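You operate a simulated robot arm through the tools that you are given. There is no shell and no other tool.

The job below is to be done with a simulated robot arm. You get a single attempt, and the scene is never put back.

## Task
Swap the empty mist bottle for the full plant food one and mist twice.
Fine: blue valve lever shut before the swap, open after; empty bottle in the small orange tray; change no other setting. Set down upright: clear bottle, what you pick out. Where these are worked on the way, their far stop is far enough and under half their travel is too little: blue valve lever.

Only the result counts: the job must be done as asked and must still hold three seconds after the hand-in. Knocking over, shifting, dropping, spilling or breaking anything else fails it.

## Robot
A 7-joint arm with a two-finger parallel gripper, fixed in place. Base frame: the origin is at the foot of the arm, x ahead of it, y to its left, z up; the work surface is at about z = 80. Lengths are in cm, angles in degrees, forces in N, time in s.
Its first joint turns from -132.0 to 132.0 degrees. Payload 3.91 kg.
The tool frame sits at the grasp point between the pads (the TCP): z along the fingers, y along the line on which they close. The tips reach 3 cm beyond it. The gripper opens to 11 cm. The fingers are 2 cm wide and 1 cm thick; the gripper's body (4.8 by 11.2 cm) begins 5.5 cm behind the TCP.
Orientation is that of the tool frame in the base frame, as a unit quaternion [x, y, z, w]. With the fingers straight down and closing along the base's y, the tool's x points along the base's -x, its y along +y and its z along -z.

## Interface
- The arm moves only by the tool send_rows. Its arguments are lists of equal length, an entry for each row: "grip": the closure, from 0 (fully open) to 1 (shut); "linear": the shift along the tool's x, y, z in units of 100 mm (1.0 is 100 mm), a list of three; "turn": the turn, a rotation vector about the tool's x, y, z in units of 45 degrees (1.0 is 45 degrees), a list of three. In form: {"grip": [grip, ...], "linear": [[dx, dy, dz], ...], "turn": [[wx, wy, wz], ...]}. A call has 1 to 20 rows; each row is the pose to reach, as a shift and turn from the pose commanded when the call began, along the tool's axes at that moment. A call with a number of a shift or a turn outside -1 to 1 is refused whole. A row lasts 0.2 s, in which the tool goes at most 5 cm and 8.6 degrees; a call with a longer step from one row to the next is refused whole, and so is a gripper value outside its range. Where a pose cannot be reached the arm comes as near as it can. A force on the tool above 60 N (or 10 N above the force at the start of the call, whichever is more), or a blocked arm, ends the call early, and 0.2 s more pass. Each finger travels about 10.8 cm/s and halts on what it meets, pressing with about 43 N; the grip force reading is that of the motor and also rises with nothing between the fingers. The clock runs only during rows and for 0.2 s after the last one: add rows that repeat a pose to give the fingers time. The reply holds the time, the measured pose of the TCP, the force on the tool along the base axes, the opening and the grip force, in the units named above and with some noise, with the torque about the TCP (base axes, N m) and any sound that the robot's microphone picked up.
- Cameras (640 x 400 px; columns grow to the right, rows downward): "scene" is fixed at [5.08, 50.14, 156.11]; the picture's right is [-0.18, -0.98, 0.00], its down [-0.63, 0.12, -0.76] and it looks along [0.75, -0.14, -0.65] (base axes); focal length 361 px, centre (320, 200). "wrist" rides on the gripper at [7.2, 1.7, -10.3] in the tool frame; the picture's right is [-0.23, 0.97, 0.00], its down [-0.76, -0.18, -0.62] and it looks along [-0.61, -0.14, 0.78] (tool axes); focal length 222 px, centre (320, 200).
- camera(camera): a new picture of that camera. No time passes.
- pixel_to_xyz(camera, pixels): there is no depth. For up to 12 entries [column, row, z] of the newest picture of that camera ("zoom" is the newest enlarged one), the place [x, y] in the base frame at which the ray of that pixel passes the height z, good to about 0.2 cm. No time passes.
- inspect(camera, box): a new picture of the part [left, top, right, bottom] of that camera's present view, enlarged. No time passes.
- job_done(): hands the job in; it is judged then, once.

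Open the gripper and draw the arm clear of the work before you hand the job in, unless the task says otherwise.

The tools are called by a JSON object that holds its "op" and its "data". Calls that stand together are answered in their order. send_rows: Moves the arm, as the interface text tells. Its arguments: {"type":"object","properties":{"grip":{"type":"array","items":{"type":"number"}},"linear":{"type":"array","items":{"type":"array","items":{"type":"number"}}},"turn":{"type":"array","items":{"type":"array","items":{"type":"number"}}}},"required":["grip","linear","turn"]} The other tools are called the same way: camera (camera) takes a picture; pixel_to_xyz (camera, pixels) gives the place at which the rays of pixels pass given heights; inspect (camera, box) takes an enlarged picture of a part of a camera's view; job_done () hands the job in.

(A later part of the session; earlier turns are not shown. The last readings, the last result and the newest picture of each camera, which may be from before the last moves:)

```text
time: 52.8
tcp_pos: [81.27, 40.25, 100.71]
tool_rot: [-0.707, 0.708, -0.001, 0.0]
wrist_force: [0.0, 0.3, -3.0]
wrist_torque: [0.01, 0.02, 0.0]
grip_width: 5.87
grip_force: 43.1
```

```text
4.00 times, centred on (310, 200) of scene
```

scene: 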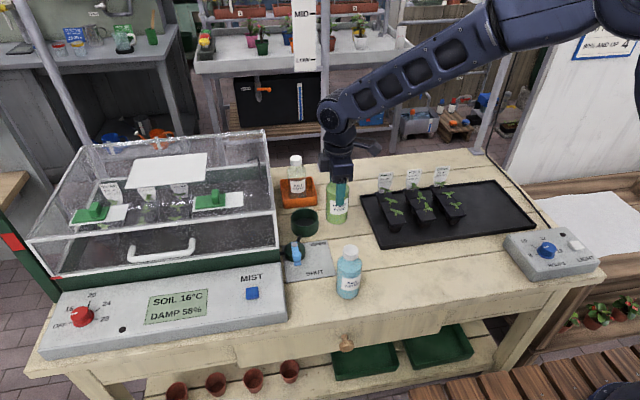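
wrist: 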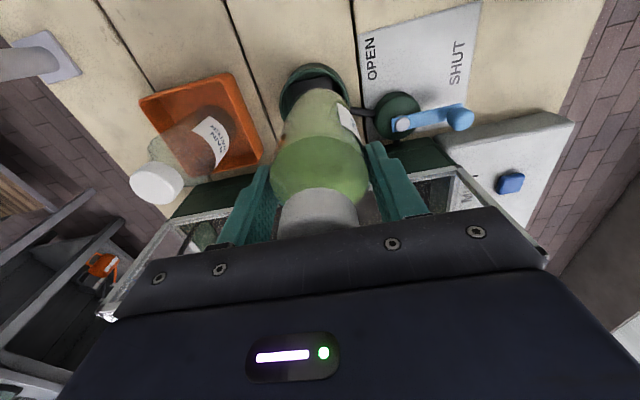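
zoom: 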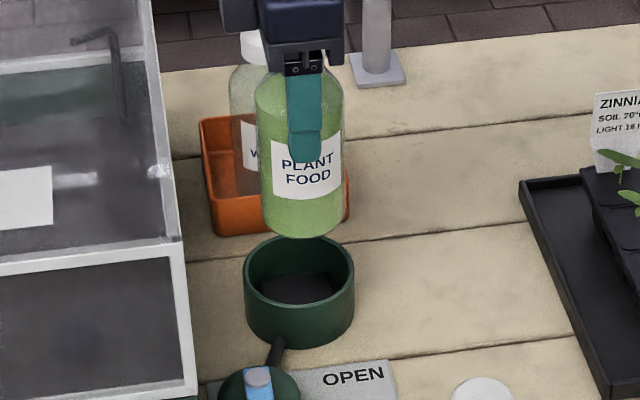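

I'll enlarge the wrist view to compare the cup rim with the bottle axis (rim-level axis point should be at about (320,106)).

{"op": "inspect", "data": {"camera": "wrist", "box": [250, 40, 390, 150]}}

{"op": "inspect", "data": {"camera": "scene", "box": [280, 160, 340, 240]}}

{"op": "pixel_to_xyz", "data": {"camera": "wrist", "pixels": [[314, 62, 84.2], [279, 98, 84.2], [349, 95, 84.2], [320, 106, 84.2]]}}

```text
3.64 times, centred on (320, 95) of wrist
```

zoom: 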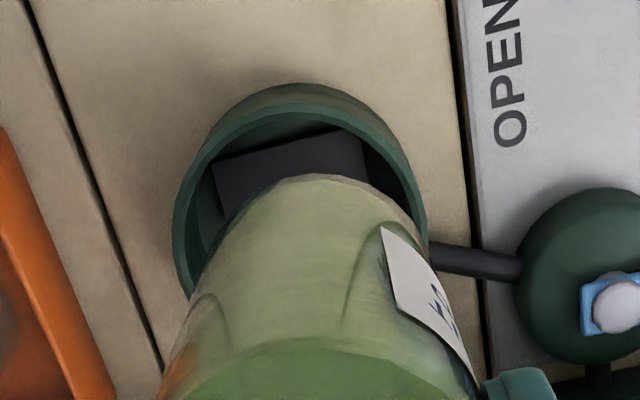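

```text
5.00 times, centred on (310, 200) of scene
```

zoom: 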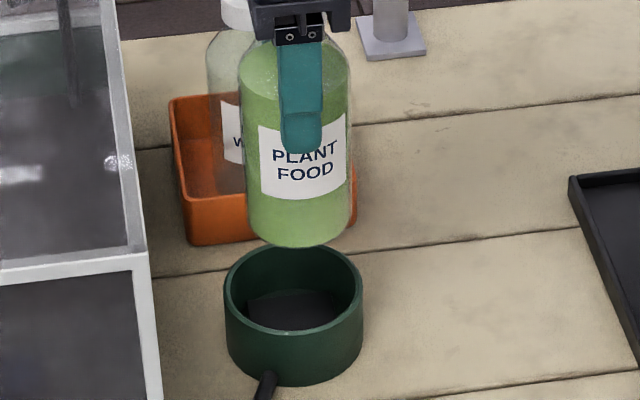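

```text
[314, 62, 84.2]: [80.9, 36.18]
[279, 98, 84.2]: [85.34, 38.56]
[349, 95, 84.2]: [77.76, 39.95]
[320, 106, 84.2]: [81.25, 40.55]
```

The cup rim centre appears about 0.5 cm to the +x side of the bottle axis. I'll cross-check with the scene view: bottle base front (306,209.4) and rim centre (304.5,218).

{"op": "pixel_to_xyz", "data": {"camera": "scene", "pixels": [[306, 209.4, 90], [304.5, 218, 84.2], [304.5, 218, 84.5], [304.5, 227.3, 84.2], [304.5, 208.5, 84.2]]}}

```text
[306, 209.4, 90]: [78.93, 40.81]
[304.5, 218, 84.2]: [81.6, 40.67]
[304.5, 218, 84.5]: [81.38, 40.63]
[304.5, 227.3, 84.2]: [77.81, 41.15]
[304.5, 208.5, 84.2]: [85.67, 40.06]
```

The two views differ slightly, so I'll shift by half (+0.25 x, +0.15 y) and lower until the base is just above the rim for a direct comparison.

{"op": "send_rows", "data": {"grip": [0.6, 0.6, 0.6, 0.6, 0.6], "linear": [[-0.015, -0.025, 0.1], [-0.015, -0.025, 0.25], [-0.015, -0.025, 0.4], [-0.015, -0.025, 0.48], [-0.015, -0.025, 0.48]], "turn": [[0, 0, 0], [0, 0, 0], [0, 0, 0], [0, 0, 0], [0, 0, 0]]}}

{"op": "inspect", "data": {"camera": "wrist", "box": [250, 40, 390, 150]}}

{"op": "inspect", "data": {"camera": "scene", "box": [280, 160, 340, 240]}}

```text
time: 54.0
tcp_pos: [81.53, 40.49, 96.02]
tool_rot: [-0.707, 0.707, 0.001, 0.0]
wrist_force: [-0.9, -0.3, -2.5]
wrist_torque: [0.04, -0.02, 0.01]
grip_width: 5.87
grip_force: 42.7
```

```text
3.64 times, centred on (320, 95) of wrist
```

zoom: 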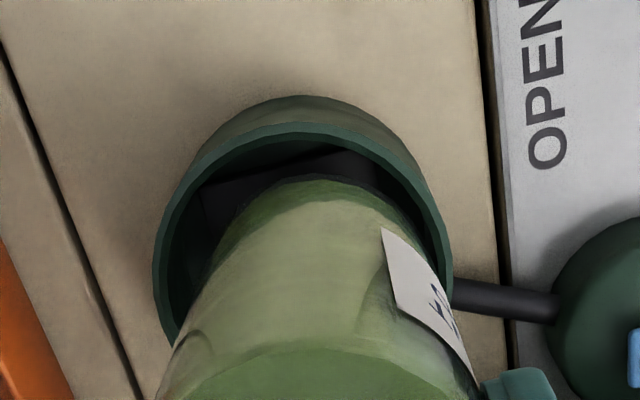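

```text
5.00 times, centred on (310, 200) of scene
```

zoom: 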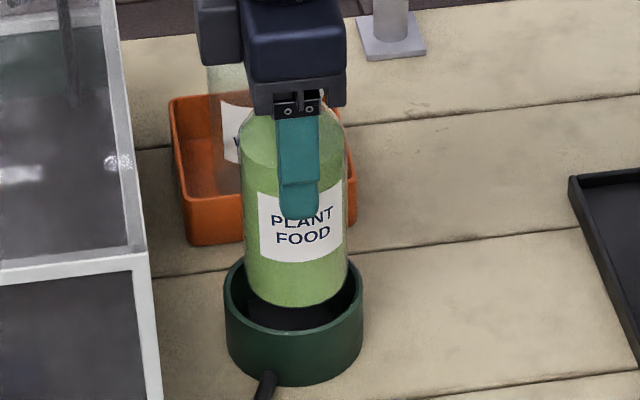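

In this closer view the bottle base (320.6,89.5) is on the tool axis, while the rim centre is about 0.45 cm toward +x. I'll shift 0.42 cm in +x and compare again before inserting.

{"op": "send_rows", "data": {"grip": [0.6, 0.6, 0.6], "linear": [[-0.004, -0.025, 0], [-0.005, -0.042, 0], [-0.005, -0.042, 0]], "turn": [[0, 0, 0], [0, 0, 0], [0, 0, 0]]}}

{"op": "inspect", "data": {"camera": "wrist", "box": [250, 50, 390, 150]}}

{"op": "inspect", "data": {"camera": "scene", "box": [280, 190, 330, 240]}}

```text
time: 54.8
tcp_pos: [82.08, 40.57, 96.05]
tool_rot: [-0.706, 0.708, 0.0, 0.0]
wrist_force: [0.0, 0.2, -3.3]
wrist_torque: [0.03, 0.0, 0.05]
grip_width: 5.87
grip_force: 43.1
```

```text
4.00 times, centred on (320, 100) of wrist
```

zoom: 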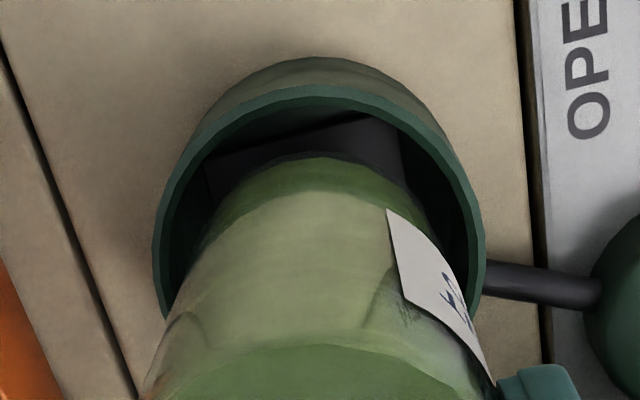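

```text
8.00 times, centred on (305, 215) of scene
```

zoom: 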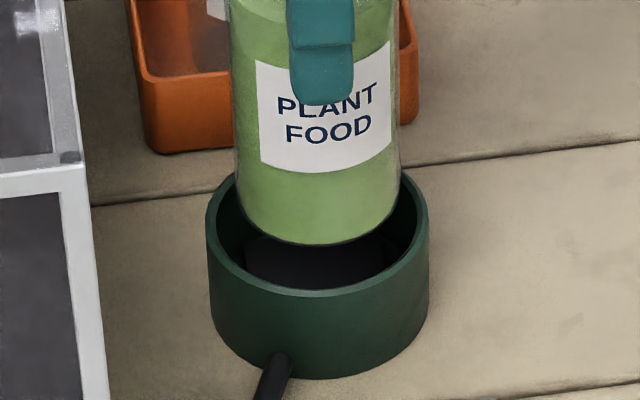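

Both views now show the bottle centred over the cup (ring centre col 319.75 in wrist; 317 vs 318 in the scene zoom). I'll lower 1.6 cm into the rim and read the force.

{"op": "send_rows", "data": {"grip": [0.6, 0.6, 0.6, 0.6, 0.6], "linear": [[0, 0, 0.04], [0, 0, 0.08], [0, 0, 0.12], [0, 0, 0.16], [0, 0, 0.16]], "turn": [[0, 0, 0], [0, 0, 0], [0, 0, 0], [0, 0, 0], [0, 0, 0]]}}

{"op": "inspect", "data": {"camera": "wrist", "box": [250, 50, 390, 150]}}

{"op": "inspect", "data": {"camera": "scene", "box": [280, 190, 330, 240]}}

```text
time: 56.0
tcp_pos: [81.85, 40.65, 94.36]
tool_rot: [-0.707, 0.708, 0.001, 0.0]
wrist_force: [0.8, 0.8, -2.7]
wrist_torque: [-0.02, -0.03, -0.06]
grip_width: 5.84
grip_force: 43.2
```

```text
4.00 times, centred on (320, 100) of wrist
```

zoom: 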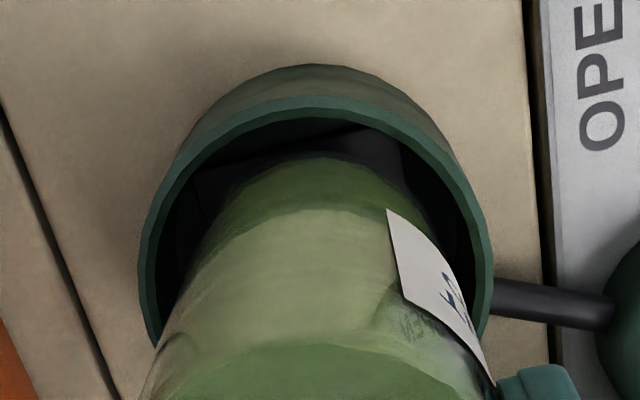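

```text
8.00 times, centred on (305, 215) of scene
```

zoom: 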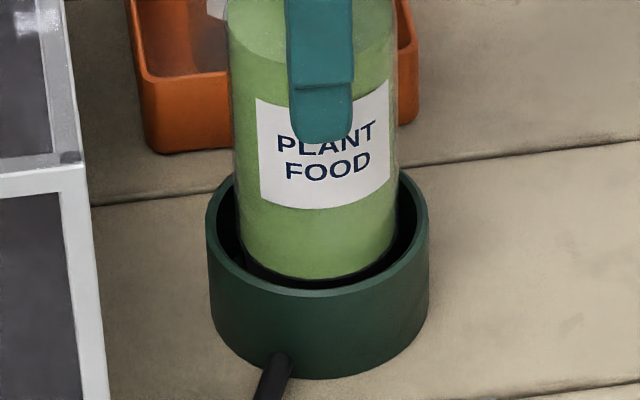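

No contact, and the base is entering the cup with even gaps. I'll lower another 1.8 cm.

{"op": "send_rows", "data": {"grip": [0.6, 0.6, 0.6, 0.6, 0.6, 0.6], "linear": [[0, 0, 0.04], [0, 0, 0.08], [0, 0, 0.12], [0, 0, 0.16], [0, 0, 0.18], [0, 0, 0.18]], "turn": [[0, 0, 0], [0, 0, 0], [0, 0, 0], [0, 0, 0], [0, 0, 0], [0, 0, 0]]}}

{"op": "inspect", "data": {"camera": "scene", "box": [280, 190, 330, 240]}}

```text
time: 57.4
tcp_pos: [82.07, 40.78, 92.62]
tool_rot: [-0.707, 0.707, 0.0, 0.0]
wrist_force: [0.1, 0.2, -3.4]
wrist_torque: [-0.05, -0.01, 0.0]
grip_width: 5.86
grip_force: 43.0
```

```text
8.00 times, centred on (305, 215) of scene
```

zoom: 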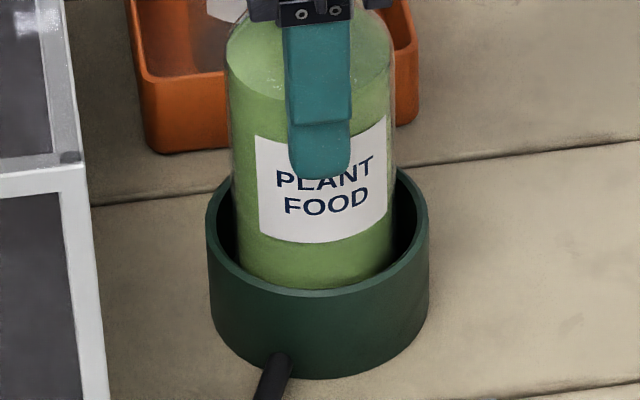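

Still free. I'll lower in finer steps to find the cup floor.

{"op": "send_rows", "data": {"grip": [0.6, 0.6, 0.6, 0.6], "linear": [[0, 0, 0.02], [0, 0, 0.035], [0, 0, 0.05], [0, 0, 0.05]], "turn": [[0, 0, 0], [0, 0, 0], [0, 0, 0], [0, 0, 0]]}}

```text
time: 58.4
tcp_pos: [82.09, 40.75, 92.08]
tool_rot: [-0.707, 0.707, 0.0, 0.0]
wrist_force: [-0.7, 0.5, -2.7]
wrist_torque: [0.03, 0.02, 0.01]
grip_width: 5.83
grip_force: 43.0
```

No contact yet at z=92.1. I'll lower another 0.3 cm.

{"op": "send_rows", "data": {"grip": [0.6, 0.6, 0.6, 0.6], "linear": [[0, 0, 0.01], [0, 0, 0.02], [0, 0, 0.03], [0, 0, 0.03]], "turn": [[0, 0, 0], [0, 0, 0], [0, 0, 0], [0, 0, 0]]}}

```text
time: 59.4
tcp_pos: [82.04, 40.65, 91.9]
tool_rot: [-0.707, 0.707, 0.0, 0.002]
wrist_force: [5.2, 3.2, 20.0]
wrist_torque: [0.01, -0.13, 0.02]
grip_width: 5.87
grip_force: 42.8
```

Floor contact is felt (20 N) at the expected height. I'll ease up 0.15 cm and read again.

{"op": "send_rows", "data": {"grip": [0.6, 0.6], "linear": [[0, 0, -0.012], [0, 0, -0.017]], "turn": [[0, 0, 0], [0, 0, 0]]}}

{"op": "inspect", "data": {"camera": "scene", "box": [260, 160, 350, 250]}}

```text
time: 60.0
tcp_pos: [82.04, 40.7, 91.95]
tool_rot: [-0.707, 0.707, 0.0, 0.0]
wrist_force: [5.1, 3.1, 14.8]
wrist_torque: [0.32, -0.38, -0.01]
grip_width: 5.86
grip_force: 42.9
```

```text
4.44 times, centred on (305, 205) of scene
```

zoom: 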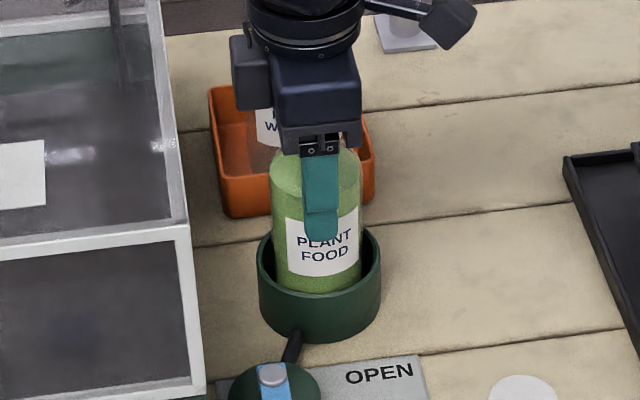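

I'll ease another 0.1 cm and then open the fingers gradually.

{"op": "send_rows", "data": {"grip": [0.6, 0.6, 0.46, 0.4, 0.3, 0.22, 0.22], "linear": [[0, 0, -0.01], [0, 0, -0.01], [0, 0, -0.01], [0, 0, -0.01], [0, 0, -0.01], [0, 0, -0.01], [0, 0, -0.01]], "turn": [[0, 0, 0], [0, 0, 0], [0, 0, 0], [0, 0, 0], [0, 0, 0], [0, 0, 0], [0, 0, 0]]}}

{"op": "camera", "data": {"camera": "wrist"}}

{"op": "inspect", "data": {"camera": "scene", "box": [260, 160, 350, 250]}}

```text
time: 61.6
tcp_pos: [81.97, 40.62, 92.09]
tool_rot: [0.708, -0.706, 0.0, 0.0]
wrist_force: [0.0, 0.4, 0.0]
wrist_torque: [-0.01, -0.03, 0.01]
grip_width: 8.59
grip_force: 0.0
```

```text
taken
```

wrist: 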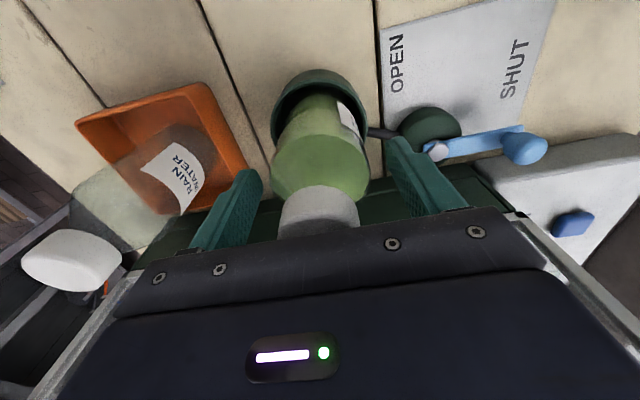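

```text
4.44 times, centred on (305, 205) of scene
```

zoom: 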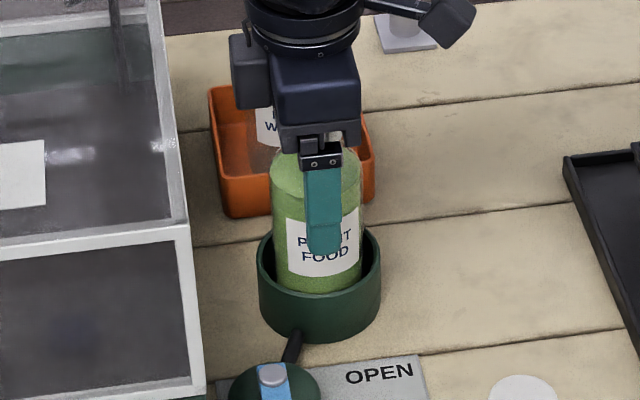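

The plant food bottle stands free in the cup. I'll raise the gripper straight up 10 cm.

{"op": "send_rows", "data": {"grip": [0.22, 0.22, 0.22, 0.22, 0.22, 0.22], "linear": [[0, 0, -0.1], [0, 0, -0.3], [0, 0, -0.5], [0, 0, -0.75], [0, 0, -1.0], [0, 0, -1.0]], "turn": [[0, 0, 0], [0, 0, 0], [0, 0, 0], [0, 0, 0], [0, 0, 0], [0, 0, 0]]}}

{"op": "camera", "data": {"camera": "wrist"}}

{"op": "camera", "data": {"camera": "scene"}}

```text
time: 63.0
tcp_pos: [82.09, 40.67, 102.15]
tool_rot: [0.707, -0.707, 0.0, 0.0]
wrist_force: [0.4, -0.2, 1.2]
wrist_torque: [0.01, -0.02, 0.02]
grip_width: 8.54
grip_force: 0.2
```

```text
taken
```

wrist: 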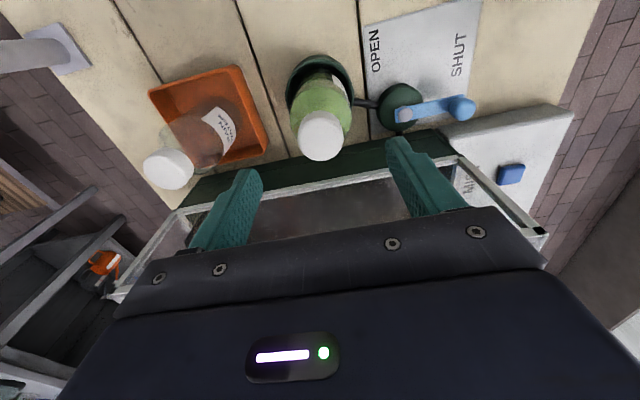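

```text
taken
```

scene: 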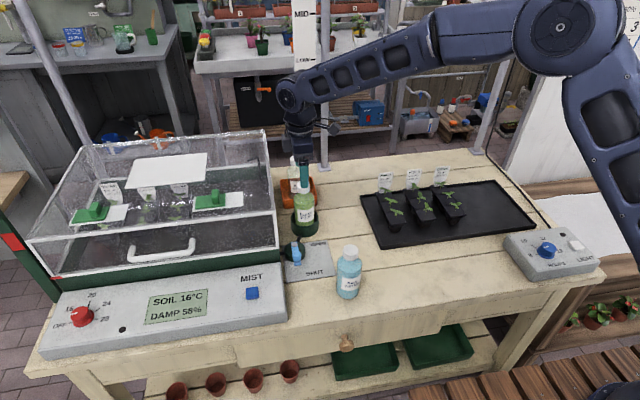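

The bottle is in the cup, upright. Now I'll narrow the fingers to the 4 cm cage and return above the lever knob at SHUT, turning the tool back by 60°.

{"op": "send_rows", "data": {"grip": [0.3, 0.4, 0.5, 0.6, 0.64, 0.64, 0.64], "linear": [[-0.02, 0.1, -0.05], [-0.05, 0.22, -0.05], [-0.08, 0.35, -0.05], [-0.12, 0.5, -0.05], [-0.16, 0.65, -0.05], [-0.2, 0.8, -0.05], [-0.2, 0.8, -0.05]], "turn": [[0, 0, 0.15], [0, 0, 0.3], [0, 0, 0.45], [0, 0, 0.6], [0, 0, 0.75], [0, 0, 0.9], [0, 0, 1.0]]}}

{"op": "send_rows", "data": {"grip": [0.64, 0.64, 0.64, 0.64, 0.64], "linear": [[0.1, 0.17, 0], [0.21, 0.35, 0], [0.32, 0.53, 0], [0.431, 0.707, 0], [0.431, 0.707, 0]], "turn": [[0, 0, 0.1], [0, 0, 0.2], [0, 0, 0.3], [0, 0, 0.333], [0, 0, 0.333]]}}

{"op": "camera", "data": {"camera": "wrist"}}

{"op": "inspect", "data": {"camera": "wrist", "box": [250, 60, 390, 160]}}

```text
time: 64.6
tcp_pos: [73.87, 42.61, 102.76]
tool_rot: [-0.382, 0.924, 0.0, 0.0]
wrist_force: [0.4, 0.1, 0.4]
wrist_torque: [-0.01, 0.0, 0.0]
grip_width: 3.94
grip_force: 0.0
```

```text
time: 65.8
tcp_pos: [65.89, 44.56, 102.6]
tool_rot: [-0.259, 0.966, 0.0, 0.0]
wrist_force: [0.8, -0.2, -0.6]
wrist_torque: [0.01, -0.01, 0.04]
grip_width: 3.97
grip_force: 0.2
```

```text
taken
```

wrist: 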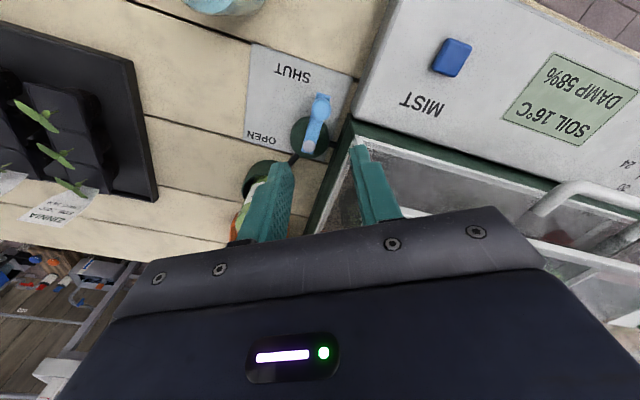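

```text
4.00 times, centred on (320, 110) of wrist
```

zoom: 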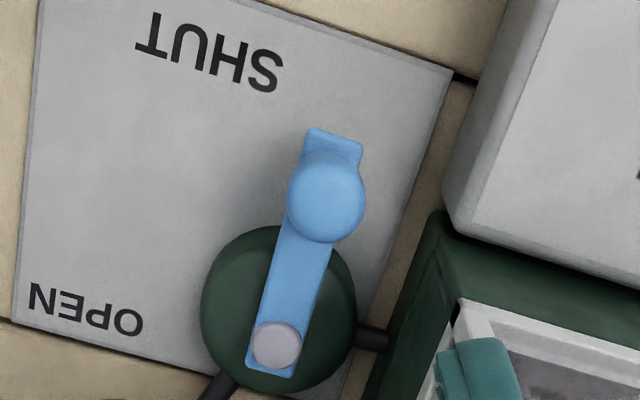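

The knob is at (321.8,108.8), meaning (66.05, 44.8). I'll apply a small correction and descend over it in two steps.

{"op": "send_rows", "data": {"grip": [0.64, 0.64, 0.64, 0.64, 0.64, 0.64], "linear": [[-0.025, 0.012, 0.2], [-0.025, 0.012, 0.4], [-0.025, 0.012, 0.6], [-0.025, 0.012, 0.8], [-0.025, 0.012, 1.0], [-0.025, 0.012, 1.0]], "turn": [[0, 0, 0], [0, 0, 0], [0, 0, 0], [0, 0, 0], [0, 0, 0], [0, 0, 0]]}}

{"op": "inspect", "data": {"camera": "wrist", "box": [250, 80, 390, 220]}}

```text
time: 67.2
tcp_pos: [66.2, 44.81, 92.31]
tool_rot: [-0.259, 0.966, 0.001, 0.0]
wrist_force: [0.1, -0.1, -0.3]
wrist_torque: [-0.01, 0.01, 0.01]
grip_width: 3.96
grip_force: 0.1
```

```text
2.86 times, centred on (320, 150) of wrist
```

zoom: 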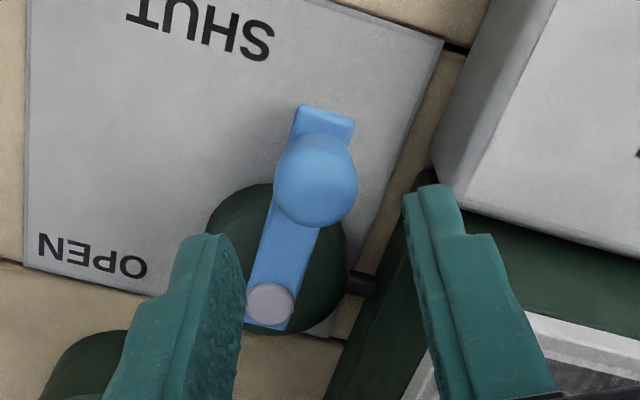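

The knob is well between the fingers at (318.6,142). I'll descend the last 4.5 cm.

{"op": "send_rows", "data": {"grip": [0.64, 0.64, 0.64, 0.64, 0.64], "linear": [[0.015, 0, 0.12], [0.015, 0, 0.24], [0.015, 0, 0.36], [0.015, 0, 0.45], [0.015, 0, 0.45]], "turn": [[0, 0, 0], [0, 0, 0], [0, 0, 0], [0, 0, 0], [0, 0, 0]]}}

{"op": "camera", "data": {"camera": "wrist"}}

```text
time: 68.4
tcp_pos: [65.94, 44.83, 88.02]
tool_rot: [-0.259, 0.966, 0.0, 0.0]
wrist_force: [0.1, -0.4, -0.3]
wrist_torque: [0.02, -0.01, -0.04]
grip_width: 3.96
grip_force: 0.1
```

```text
taken
```

wrist: 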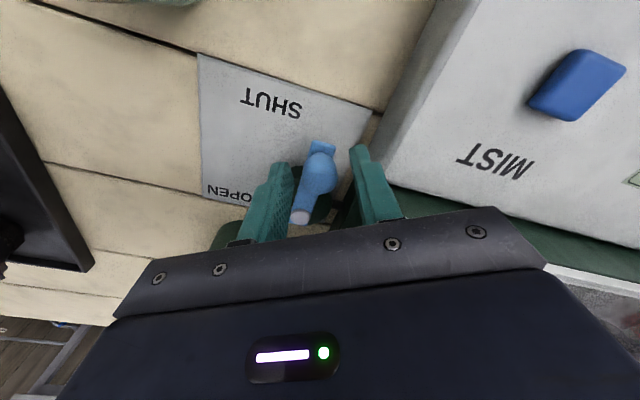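

The cage is around the knob at (318,175). I'll sweep it back along the arc toward OPEN, turning the tool with it.

{"op": "send_rows", "data": {"grip": [0.64, 0.64, 0.64, 0.64, 0.64, 0.64, 0.64, 0.64, 0.64], "linear": [[0.043, -0.069, 0.01], [0.072, -0.146, 0.015], [0.088, -0.226, 0.015], [0.093, -0.308, 0.015], [0.088, -0.389, 0.015], [0.071, -0.469, 0.015], [0.043, -0.546, 0.015], [0.004, -0.618, 0.015], [0.004, -0.618, 0.015]], "turn": [[0, 0, -0.06], [0, 0, -0.12], [0, 0, -0.18], [0, 0, -0.24], [0, 0, -0.3], [0, 0, -0.36], [0, 0, -0.42], [0, 0, -0.48], [0, 0, -0.48]]}}

{"op": "camera", "data": {"camera": "wrist"}}

{"op": "inspect", "data": {"camera": "scene", "box": [240, 180, 360, 290]}}

```text
time: 70.4
tcp_pos: [69.02, 39.3, 87.81]
tool_rot: [-0.435, 0.9, 0.0, -0.001]
wrist_force: [-0.3, -0.1, 0.3]
wrist_torque: [0.04, 0.03, 0.01]
grip_width: 3.97
grip_force: 0.0
```

```text
taken
```

wrist: 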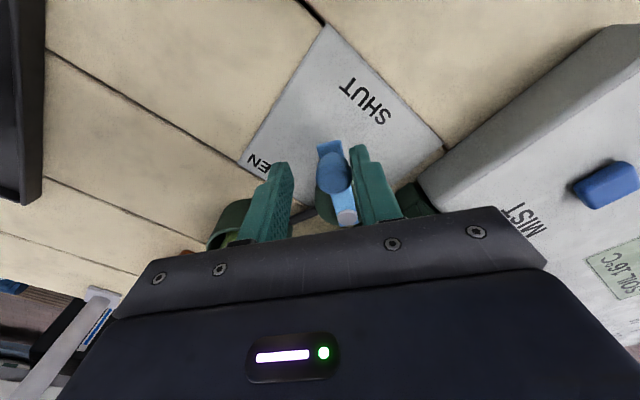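

```text
3.64 times, centred on (300, 235) of scene
```

zoom: 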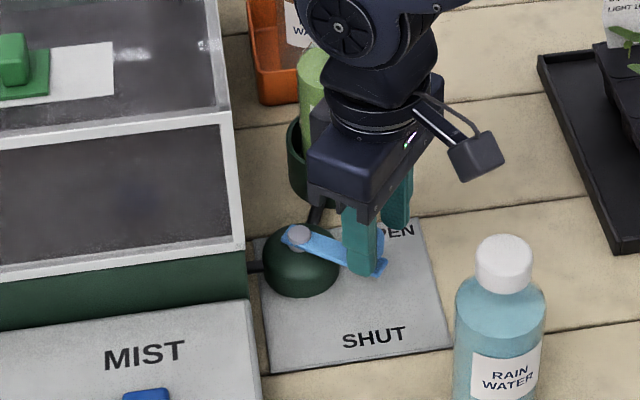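

The knob is following against the right finger. I'll continue the arc to about 270°, then check.

{"op": "send_rows", "data": {"grip": [0.64, 0.64, 0.64, 0.64, 0.64], "linear": [[-0.02, -0.08, 0], [-0.051, -0.155, 0], [-0.092, -0.226, 0], [-0.117, -0.258, 0], [-0.117, -0.258, 0]], "turn": [[0, 0, -0.06], [0, 0, -0.12], [0, 0, -0.16], [0, 0, -0.18], [0, 0, -0.18]]}}

{"op": "camera", "data": {"camera": "wrist"}}

{"op": "inspect", "data": {"camera": "scene", "box": [240, 180, 360, 290]}}

```text
time: 71.6
tcp_pos: [71.83, 38.83, 87.96]
tool_rot: [-0.498, 0.867, 0.0, 0.0]
wrist_force: [-0.3, -1.2, 0.7]
wrist_torque: [0.01, 0.03, 0.0]
grip_width: 3.96
grip_force: 0.2
```

```text
taken
```

wrist: 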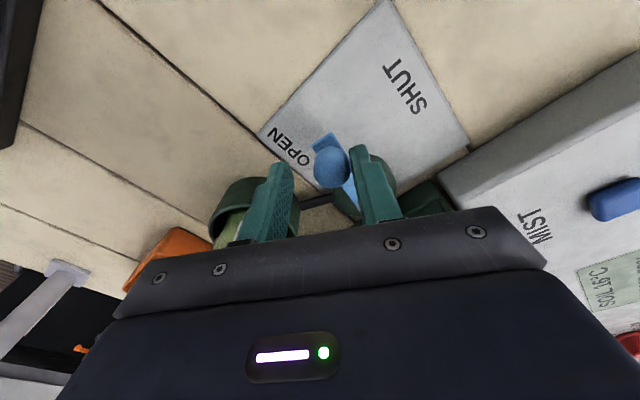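

```text
3.64 times, centred on (300, 235) of scene
```

zoom: 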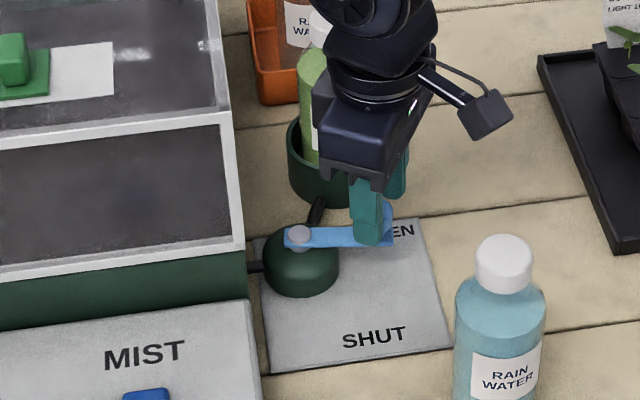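

The lever is about 10° short of the original OPEN position. I'll push a little further in small steps, watching for the stop.

{"op": "send_rows", "data": {"grip": [0.64, 0.64, 0.64, 0.64], "linear": [[-0.022, -0.035, 0], [-0.034, -0.051, 0], [-0.047, -0.068, 0], [-0.047, -0.068, 0]], "turn": [[0, 0, 0], [0, 0, 0], [0, 0, 0], [0, 0, 0]]}}

{"op": "inspect", "data": {"camera": "scene", "box": [260, 200, 340, 270]}}

{"op": "camera", "data": {"camera": "wrist"}}

```text
time: 72.6
tcp_pos: [72.67, 38.9, 87.99]
tool_rot: [-0.498, 0.867, 0.0, 0.001]
wrist_force: [0.3, 0.3, -0.4]
wrist_torque: [0.0, 0.02, 0.02]
grip_width: 3.94
grip_force: 0.1
```

```text
5.71 times, centred on (300, 235) of scene
```

zoom: 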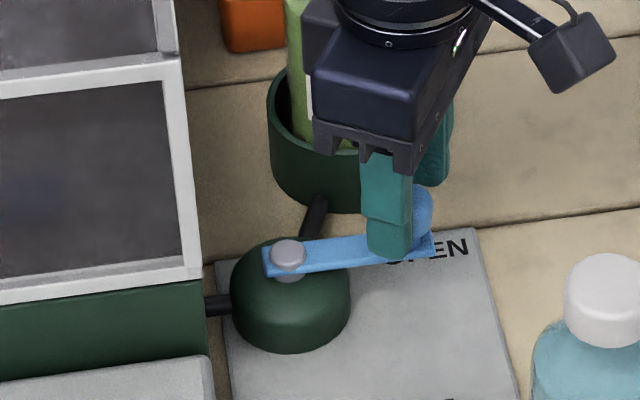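

```text
taken
```

wrist: 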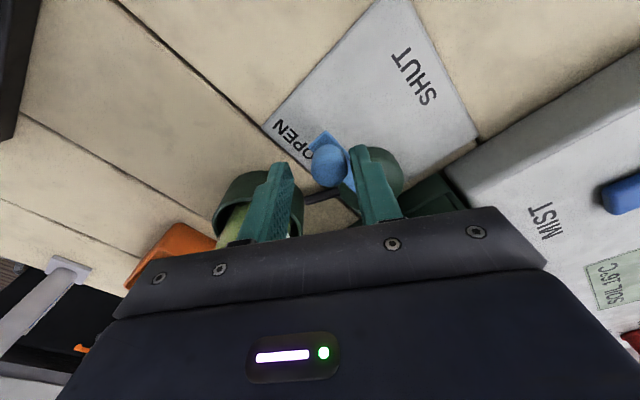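

The lever still looks a few degrees short of its original slope. I'll continue in small steps until the stop is felt.

{"op": "send_rows", "data": {"grip": [0.64, 0.64, 0.64], "linear": [[-0.013, -0.016, 0], [-0.026, -0.031, 0], [-0.026, -0.031, 0]], "turn": [[0, 0, 0], [0, 0, 0], [0, 0, 0]]}}

{"op": "inspect", "data": {"camera": "scene", "box": [260, 200, 340, 270]}}

```text
time: 73.4
tcp_pos: [73.02, 38.96, 87.86]
tool_rot: [-0.498, 0.867, -0.001, -0.001]
wrist_force: [-1.8, 1.0, 1.3]
wrist_torque: [0.02, 0.08, -0.03]
grip_width: 4.06
grip_force: 0.9
```

```text
5.71 times, centred on (300, 235) of scene
```

zoom: 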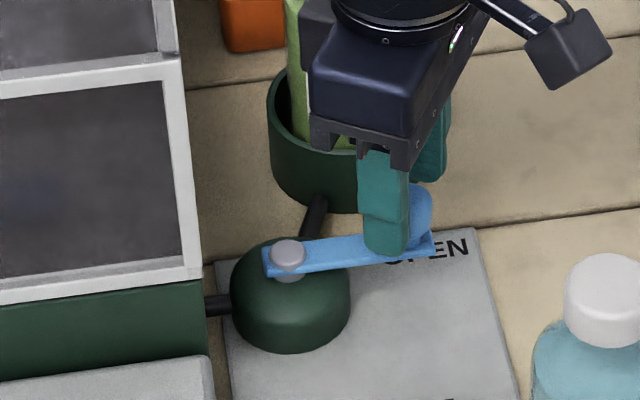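

A slight contact appears (finger deflected to 4.06 cm). I'll push 0.25 cm more to confirm the stop.

{"op": "send_rows", "data": {"grip": [0.64, 0.64, 0.64], "linear": [[-0.01, -0.012, 0], [-0.019, -0.024, 0], [-0.019, -0.024, 0]], "turn": [[0, 0, 0], [0, 0, 0], [0, 0, 0]]}}

{"op": "inspect", "data": {"camera": "scene", "box": [260, 200, 340, 270]}}

```text
time: 74.2
tcp_pos: [73.17, 38.93, 87.9]
tool_rot: [-0.498, 0.867, 0.0, -0.001]
wrist_force: [-8.4, 3.6, -3.4]
wrist_torque: [0.02, 0.05, 0.01]
grip_width: 4.48
grip_force: 4.5
```

```text
5.71 times, centred on (300, 235) of scene
```

zoom: 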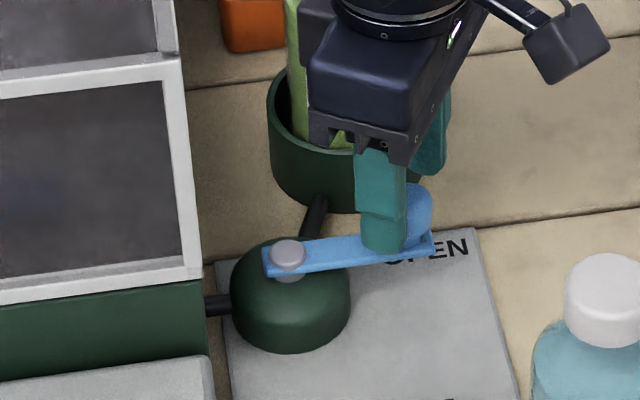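

The force (-8.4 N) and spread finger show the OPEN stop is reached. I'll back off 0.6 cm and lift clear.

{"op": "send_rows", "data": {"grip": [0.64, 0.64, 0.64, 0.64, 0.64, 0.64, 0.64], "linear": [[0.015, 0.03, 0], [0.03, 0.055, 0], [0.03, 0.055, 0], [0.03, 0.055, -0.2], [0.03, 0.055, -0.5], [0.03, 0.055, -0.9], [0.03, 0.055, -1.0]], "turn": [[0, 0, 0], [0, 0, 0], [0, 0, 0], [0, 0, 0], [0, 0, 0], [0, 0, 0], [0, 0, 0]]}}

{"op": "camera", "data": {"camera": "scene"}}

{"op": "inspect", "data": {"camera": "scene", "box": [260, 150, 360, 260]}}

{"op": "camera", "data": {"camera": "wrist"}}

```text
time: 75.8
tcp_pos: [72.73, 39.13, 97.93]
tool_rot: [-0.497, 0.868, 0.001, 0.001]
wrist_force: [0.8, 0.6, -0.1]
wrist_torque: [0.0, 0.01, -0.02]
grip_width: 3.95
grip_force: 0.0
```

```text
taken
```

scene: 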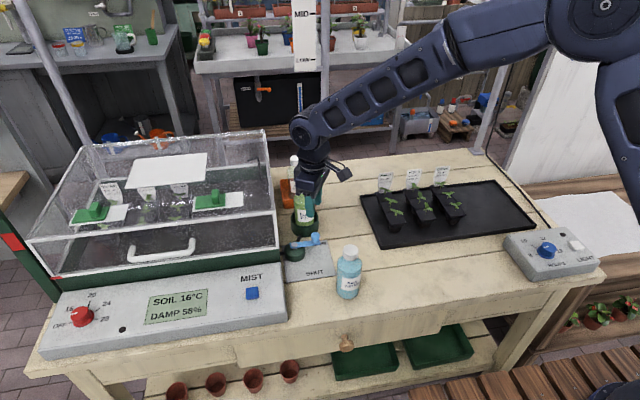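

```text
3.64 times, centred on (310, 205) of scene
```

zoom: 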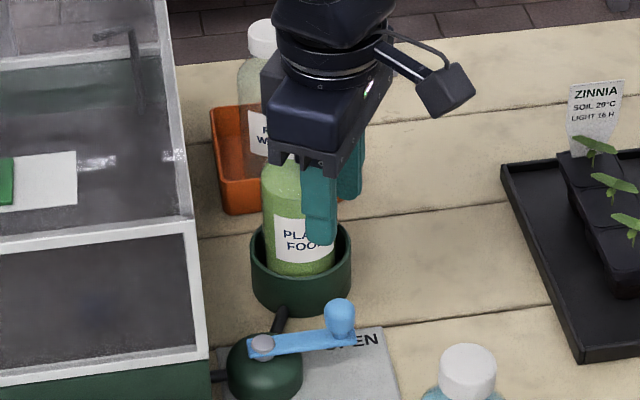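

```text
taken
```

wrist: 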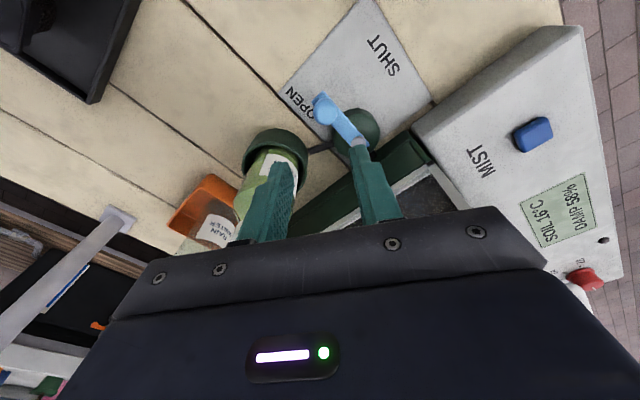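

The lever is back on OPEN as originally. Now the mist button: I'll check the handle position in front of the greenhouse, raise the arm and move toward the button with the fingers closed.

{"op": "pixel_to_xyz", "data": {"camera": "scene", "pixels": [[194, 243.6, 90], [194, 243.6, 94], [128, 258, 90], [252.2, 293.3, 85], [252.2, 293.3, 86], [252.2, 293.3, 87]]}}

{"op": "pixel_to_xyz", "data": {"camera": "wrist", "pixels": [[533, 134, 85], [533, 134, 86], [533, 134, 87]]}}

{"op": "send_rows", "data": {"grip": [0.7, 0.8, 0.9, 1.0, 1.0, 1.0, 1.0], "linear": [[0, 0, -0.3], [0, 0, -0.6], [0.06, 0.2, -0.8], [0.13, 0.4, -0.8], [0.2, 0.6, -0.8], [0.27, 0.8, -0.8], [0.33, 0.964, -0.8]], "turn": [[0, 0, 0], [0, 0, 0], [0, 0, 0], [0, 0, 0], [0, 0, 0], [0, 0, 0], [0, 0, 0]]}}

{"op": "camera", "data": {"camera": "wrist"}}

```text
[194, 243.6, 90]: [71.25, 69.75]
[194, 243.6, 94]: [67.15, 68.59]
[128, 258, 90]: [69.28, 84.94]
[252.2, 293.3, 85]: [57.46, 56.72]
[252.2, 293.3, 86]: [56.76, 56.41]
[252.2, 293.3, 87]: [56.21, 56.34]
```

```text
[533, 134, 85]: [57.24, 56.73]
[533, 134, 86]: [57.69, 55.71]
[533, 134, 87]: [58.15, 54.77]
```

```text
time: 77.4
tcp_pos: [62.55, 41.0, 105.66]
tool_rot: [-0.498, 0.867, 0.0, 0.0]
wrist_force: [0.6, -0.5, -0.5]
wrist_torque: [0.02, -0.01, 0.0]
grip_width: 0.04
grip_force: 37.2
```

```text
taken
```

wrist: 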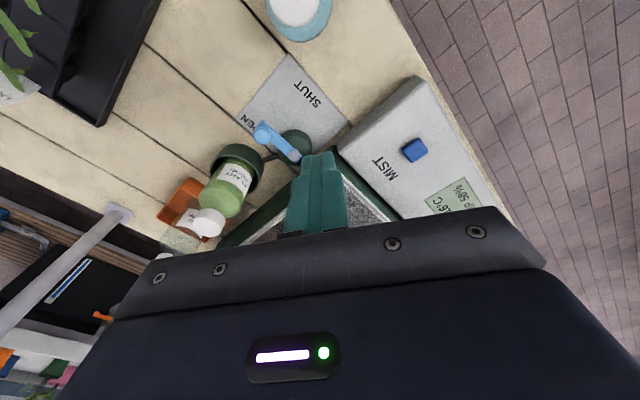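

The button triangulates to about (57.3, 56.6, 85) and the handle is well away (y≥69). I'll continue over the panel toward the button.

{"op": "send_rows", "data": {"grip": [1.0, 1.0, 1.0, 1.0, 1.0], "linear": [[-0.14, 0.2, 0], [-0.29, 0.4, 0], [-0.43, 0.6, 0], [-0.575, 0.8, 0], [-0.575, 0.8, 0]], "turn": [[0, 0, 0], [0, 0, 0], [0, 0, 0], [0, 0, 0], [0, 0, 0]]}}

{"op": "send_rows", "data": {"grip": [1.0, 1.0, 1.0, 1.0], "linear": [[-0.2, 0.18, 0], [-0.38, 0.34, 0], [-0.5, 0.45, 0], [-0.5, 0.45, 0]], "turn": [[0, 0, 0], [0, 0, 0], [0, 0, 0], [0, 0, 0]]}}

{"op": "camera", "data": {"camera": "wrist"}}

{"op": "camera", "data": {"camera": "scene"}}

```text
time: 78.6
tcp_pos: [58.6, 50.09, 105.69]
tool_rot: [-0.498, 0.867, 0.0, 0.0]
wrist_force: [-0.7, 0.0, 0.0]
wrist_torque: [0.0, -0.03, -0.01]
grip_width: 0.0
grip_force: 37.9
```

```text
time: 79.6
tcp_pos: [57.42, 56.53, 105.91]
tool_rot: [-0.498, 0.867, 0.0, 0.0]
wrist_force: [0.2, -1.0, 0.4]
wrist_torque: [0.0, 0.01, 0.01]
grip_width: 0.0
grip_force: 37.8
```

```text
taken
```

wrist: 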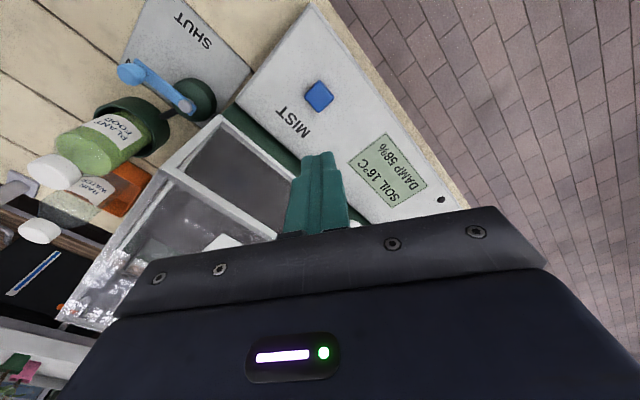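

```text
taken
```

scene: 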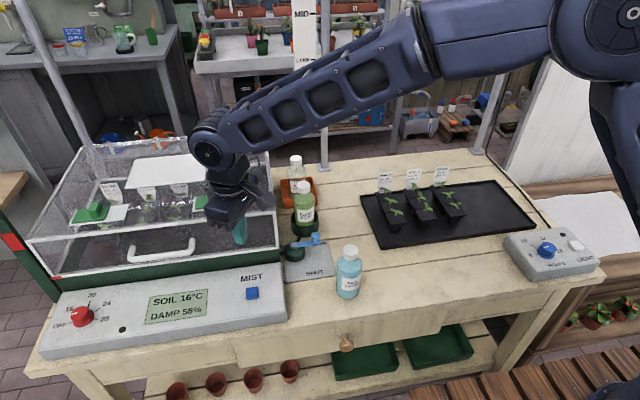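

The button is at (318.5,95), matching the tool axis (expected (320,97)). I'll descend 9 cm and re-check.

{"op": "send_rows", "data": {"grip": [1.0, 1.0, 1.0, 1.0, 1.0], "linear": [[0, 0, 0.25], [0, 0, 0.5], [0, 0, 0.75], [0, 0, 0.95], [0, 0, 0.95]], "turn": [[0, 0, 0], [0, 0, 0], [0, 0, 0], [0, 0, 0], [0, 0, 0]]}}

{"op": "inspect", "data": {"camera": "wrist", "box": [240, 70, 400, 190]}}

{"op": "inspect", "data": {"camera": "scene", "box": [190, 200, 320, 330]}}

```text
time: 80.8
tcp_pos: [57.22, 56.51, 96.41]
tool_rot: [-0.498, 0.867, -0.001, 0.0]
wrist_force: [0.8, -0.2, -0.3]
wrist_torque: [-0.01, 0.03, -0.02]
grip_width: 0.01
grip_force: 37.8
```

```text
3.33 times, centred on (320, 130) of wrist
```

zoom: 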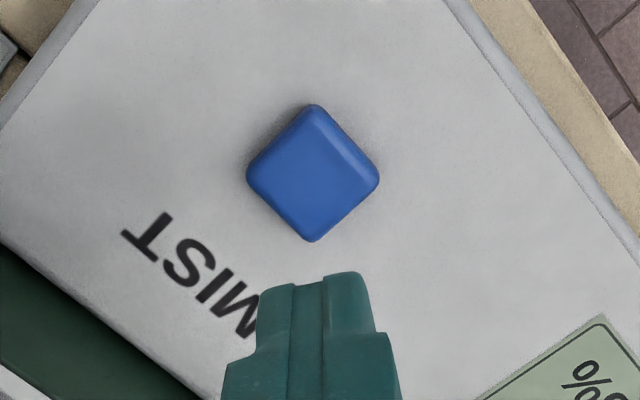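

```text
3.08 times, centred on (255, 265) of scene
```

zoom: 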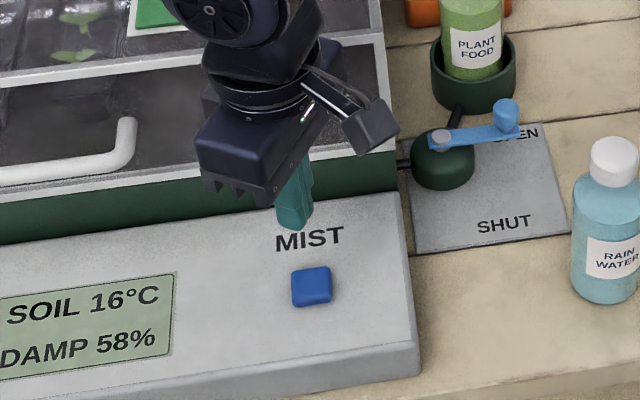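

The button is at (318,122), aligned with the tool axis. I'll lower to just above it (tips at about z 86.2).

{"op": "send_rows", "data": {"grip": [1.0, 1.0, 1.0, 1.0, 1.0, 1.0], "linear": [[0, 0, 0.2], [0, 0, 0.4], [0, 0, 0.55], [0, 0, 0.66], [0, 0, 0.72], [0, 0, 0.72]], "turn": [[0, 0, 0], [0, 0, 0], [0, 0, 0], [0, 0, 0], [0, 0, 0], [0, 0, 0]]}}

{"op": "inspect", "data": {"camera": "wrist", "box": [240, 90, 400, 210]}}

{"op": "inspect", "data": {"camera": "scene", "box": [220, 240, 300, 320]}}

```text
time: 82.2
tcp_pos: [57.35, 56.47, 89.22]
tool_rot: [-0.498, 0.867, 0.0, 0.0]
wrist_force: [0.2, 0.3, -0.3]
wrist_torque: [-0.01, 0.01, 0.06]
grip_width: 0.0
grip_force: 37.8
```

```text
3.33 times, centred on (320, 150) of wrist
```

zoom: 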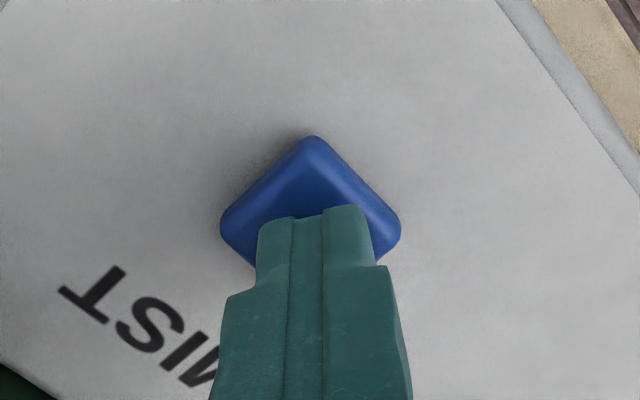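

```text
5.00 times, centred on (260, 280) of scene
```

zoom: 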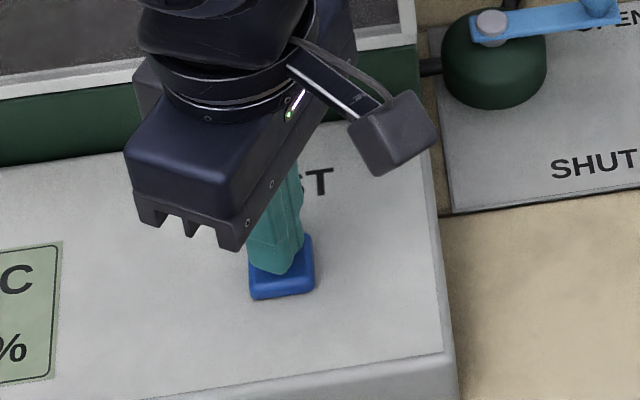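

The tips hover just over the button's centre. I'll press down slowly, 0.5 cm first, and read force and sound.

{"op": "send_rows", "data": {"grip": [1.0, 1.0, 1.0, 1.0], "linear": [[0, 0, 0.02], [0, 0, 0.035], [0, 0, 0.05], [0, 0, 0.05]], "turn": [[0, 0, 0], [0, 0, 0], [0, 0, 0], [0, 0, 0]]}}

```text
time: 83.2
tcp_pos: [57.22, 56.7, 88.76]
tool_rot: [-0.498, 0.867, 0.0, 0.0]
wrist_force: [-0.9, -0.3, 0.5]
wrist_torque: [0.0, 0.0, 0.01]
grip_width: 0.0
grip_force: 37.9
```

No contact yet at tip z≈85.8. I'll go down another 0.4 cm.

{"op": "send_rows", "data": {"grip": [1.0, 1.0, 1.0], "linear": [[0, 0, 0.02], [0, 0, 0.04], [0, 0, 0.04]], "turn": [[0, 0, 0], [0, 0, 0], [0, 0, 0]]}}

```text
time: 84.0
tcp_pos: [57.34, 56.63, 88.28]
tool_rot: [-0.498, 0.867, 0.001, 0.0]
wrist_force: [0.2, 0.3, 1.4]
wrist_torque: [0.05, 0.0, 0.0]
grip_width: 0.0
grip_force: 37.8
heard: click
```

A click was heard: the first press registered. I'll check the scene for mist while holding no further motion.

{"op": "camera", "data": {"camera": "scene"}}

{"op": "inspect", "data": {"camera": "scene", "box": [30, 120, 300, 350]}}

```text
taken
```

scene: 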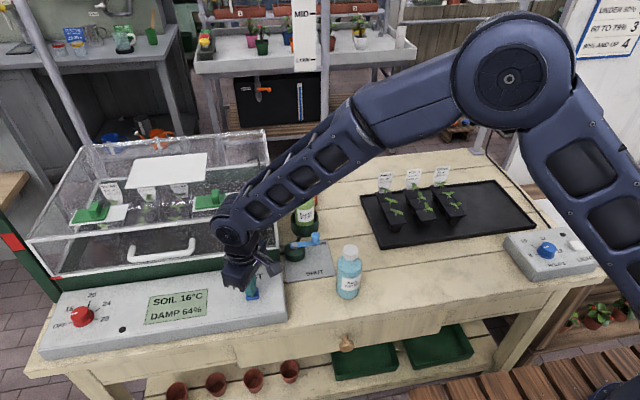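

```text
1.74 times, centred on (165, 235) of scene
```

zoom: 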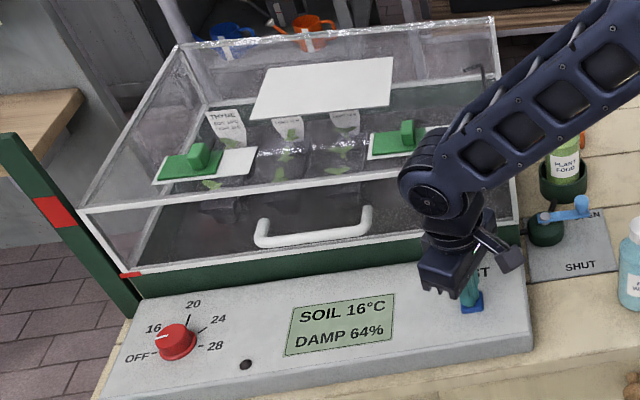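

DAMP rose from 58% to 64%, so the first mist worked. I'll release by raising 1.5 cm and let it settle for about a second.

{"op": "send_rows", "data": {"grip": [1.0, 1.0, 1.0, 1.0, 1.0, 1.0, 1.0], "linear": [[0, 0, -0.05], [0, 0, -0.1], [0, 0, -0.15], [0, 0, -0.15], [0, 0, -0.15], [0, 0, -0.15], [0, 0, -0.15]], "turn": [[0, 0, 0], [0, 0, 0], [0, 0, 0], [0, 0, 0], [0, 0, 0], [0, 0, 0], [0, 0, 0]]}}

{"op": "inspect", "data": {"camera": "scene", "box": [130, 240, 300, 340]}}

```text
time: 85.6
tcp_pos: [57.36, 56.55, 89.82]
tool_rot: [-0.498, 0.867, 0.0, 0.0]
wrist_force: [-0.5, 0.0, -0.3]
wrist_torque: [-0.02, -0.01, 0.02]
grip_width: 0.01
grip_force: 37.9
```

```text
3.76 times, centred on (215, 290) of scene
```

zoom: 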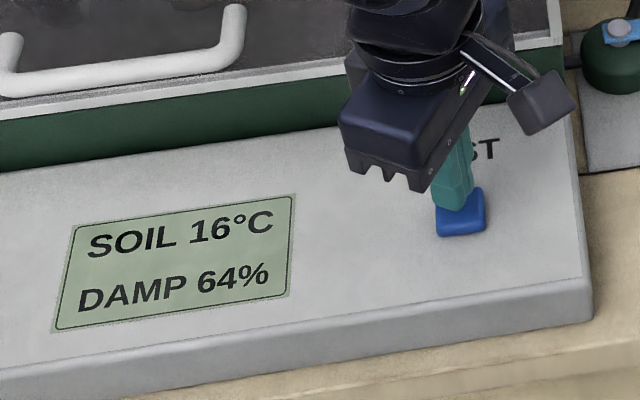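

The button is released and DAMP reads 64%. I'll press a second time to the same depth, going down 1.5 cm.

{"op": "send_rows", "data": {"grip": [1.0, 1.0, 1.0, 1.0, 1.0], "linear": [[0, 0, 0.05], [0, 0, 0.09], [0, 0, 0.12], [0, 0, 0.15], [0, 0, 0.15]], "turn": [[0, 0, 0], [0, 0, 0], [0, 0, 0], [0, 0, 0], [0, 0, 0]]}}

{"op": "inspect", "data": {"camera": "scene", "box": [130, 240, 300, 340]}}

```text
time: 86.8
tcp_pos: [57.4, 56.64, 88.34]
tool_rot: [-0.498, 0.867, 0.001, -0.001]
wrist_force: [-1.2, -0.4, 1.7]
wrist_torque: [-0.01, 0.03, 0.02]
grip_width: 0.03
grip_force: 37.8
heard: click
```

```text
3.76 times, centred on (215, 290) of scene
```

zoom: 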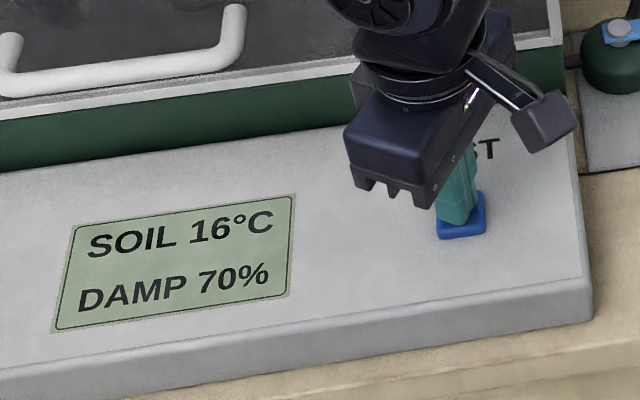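

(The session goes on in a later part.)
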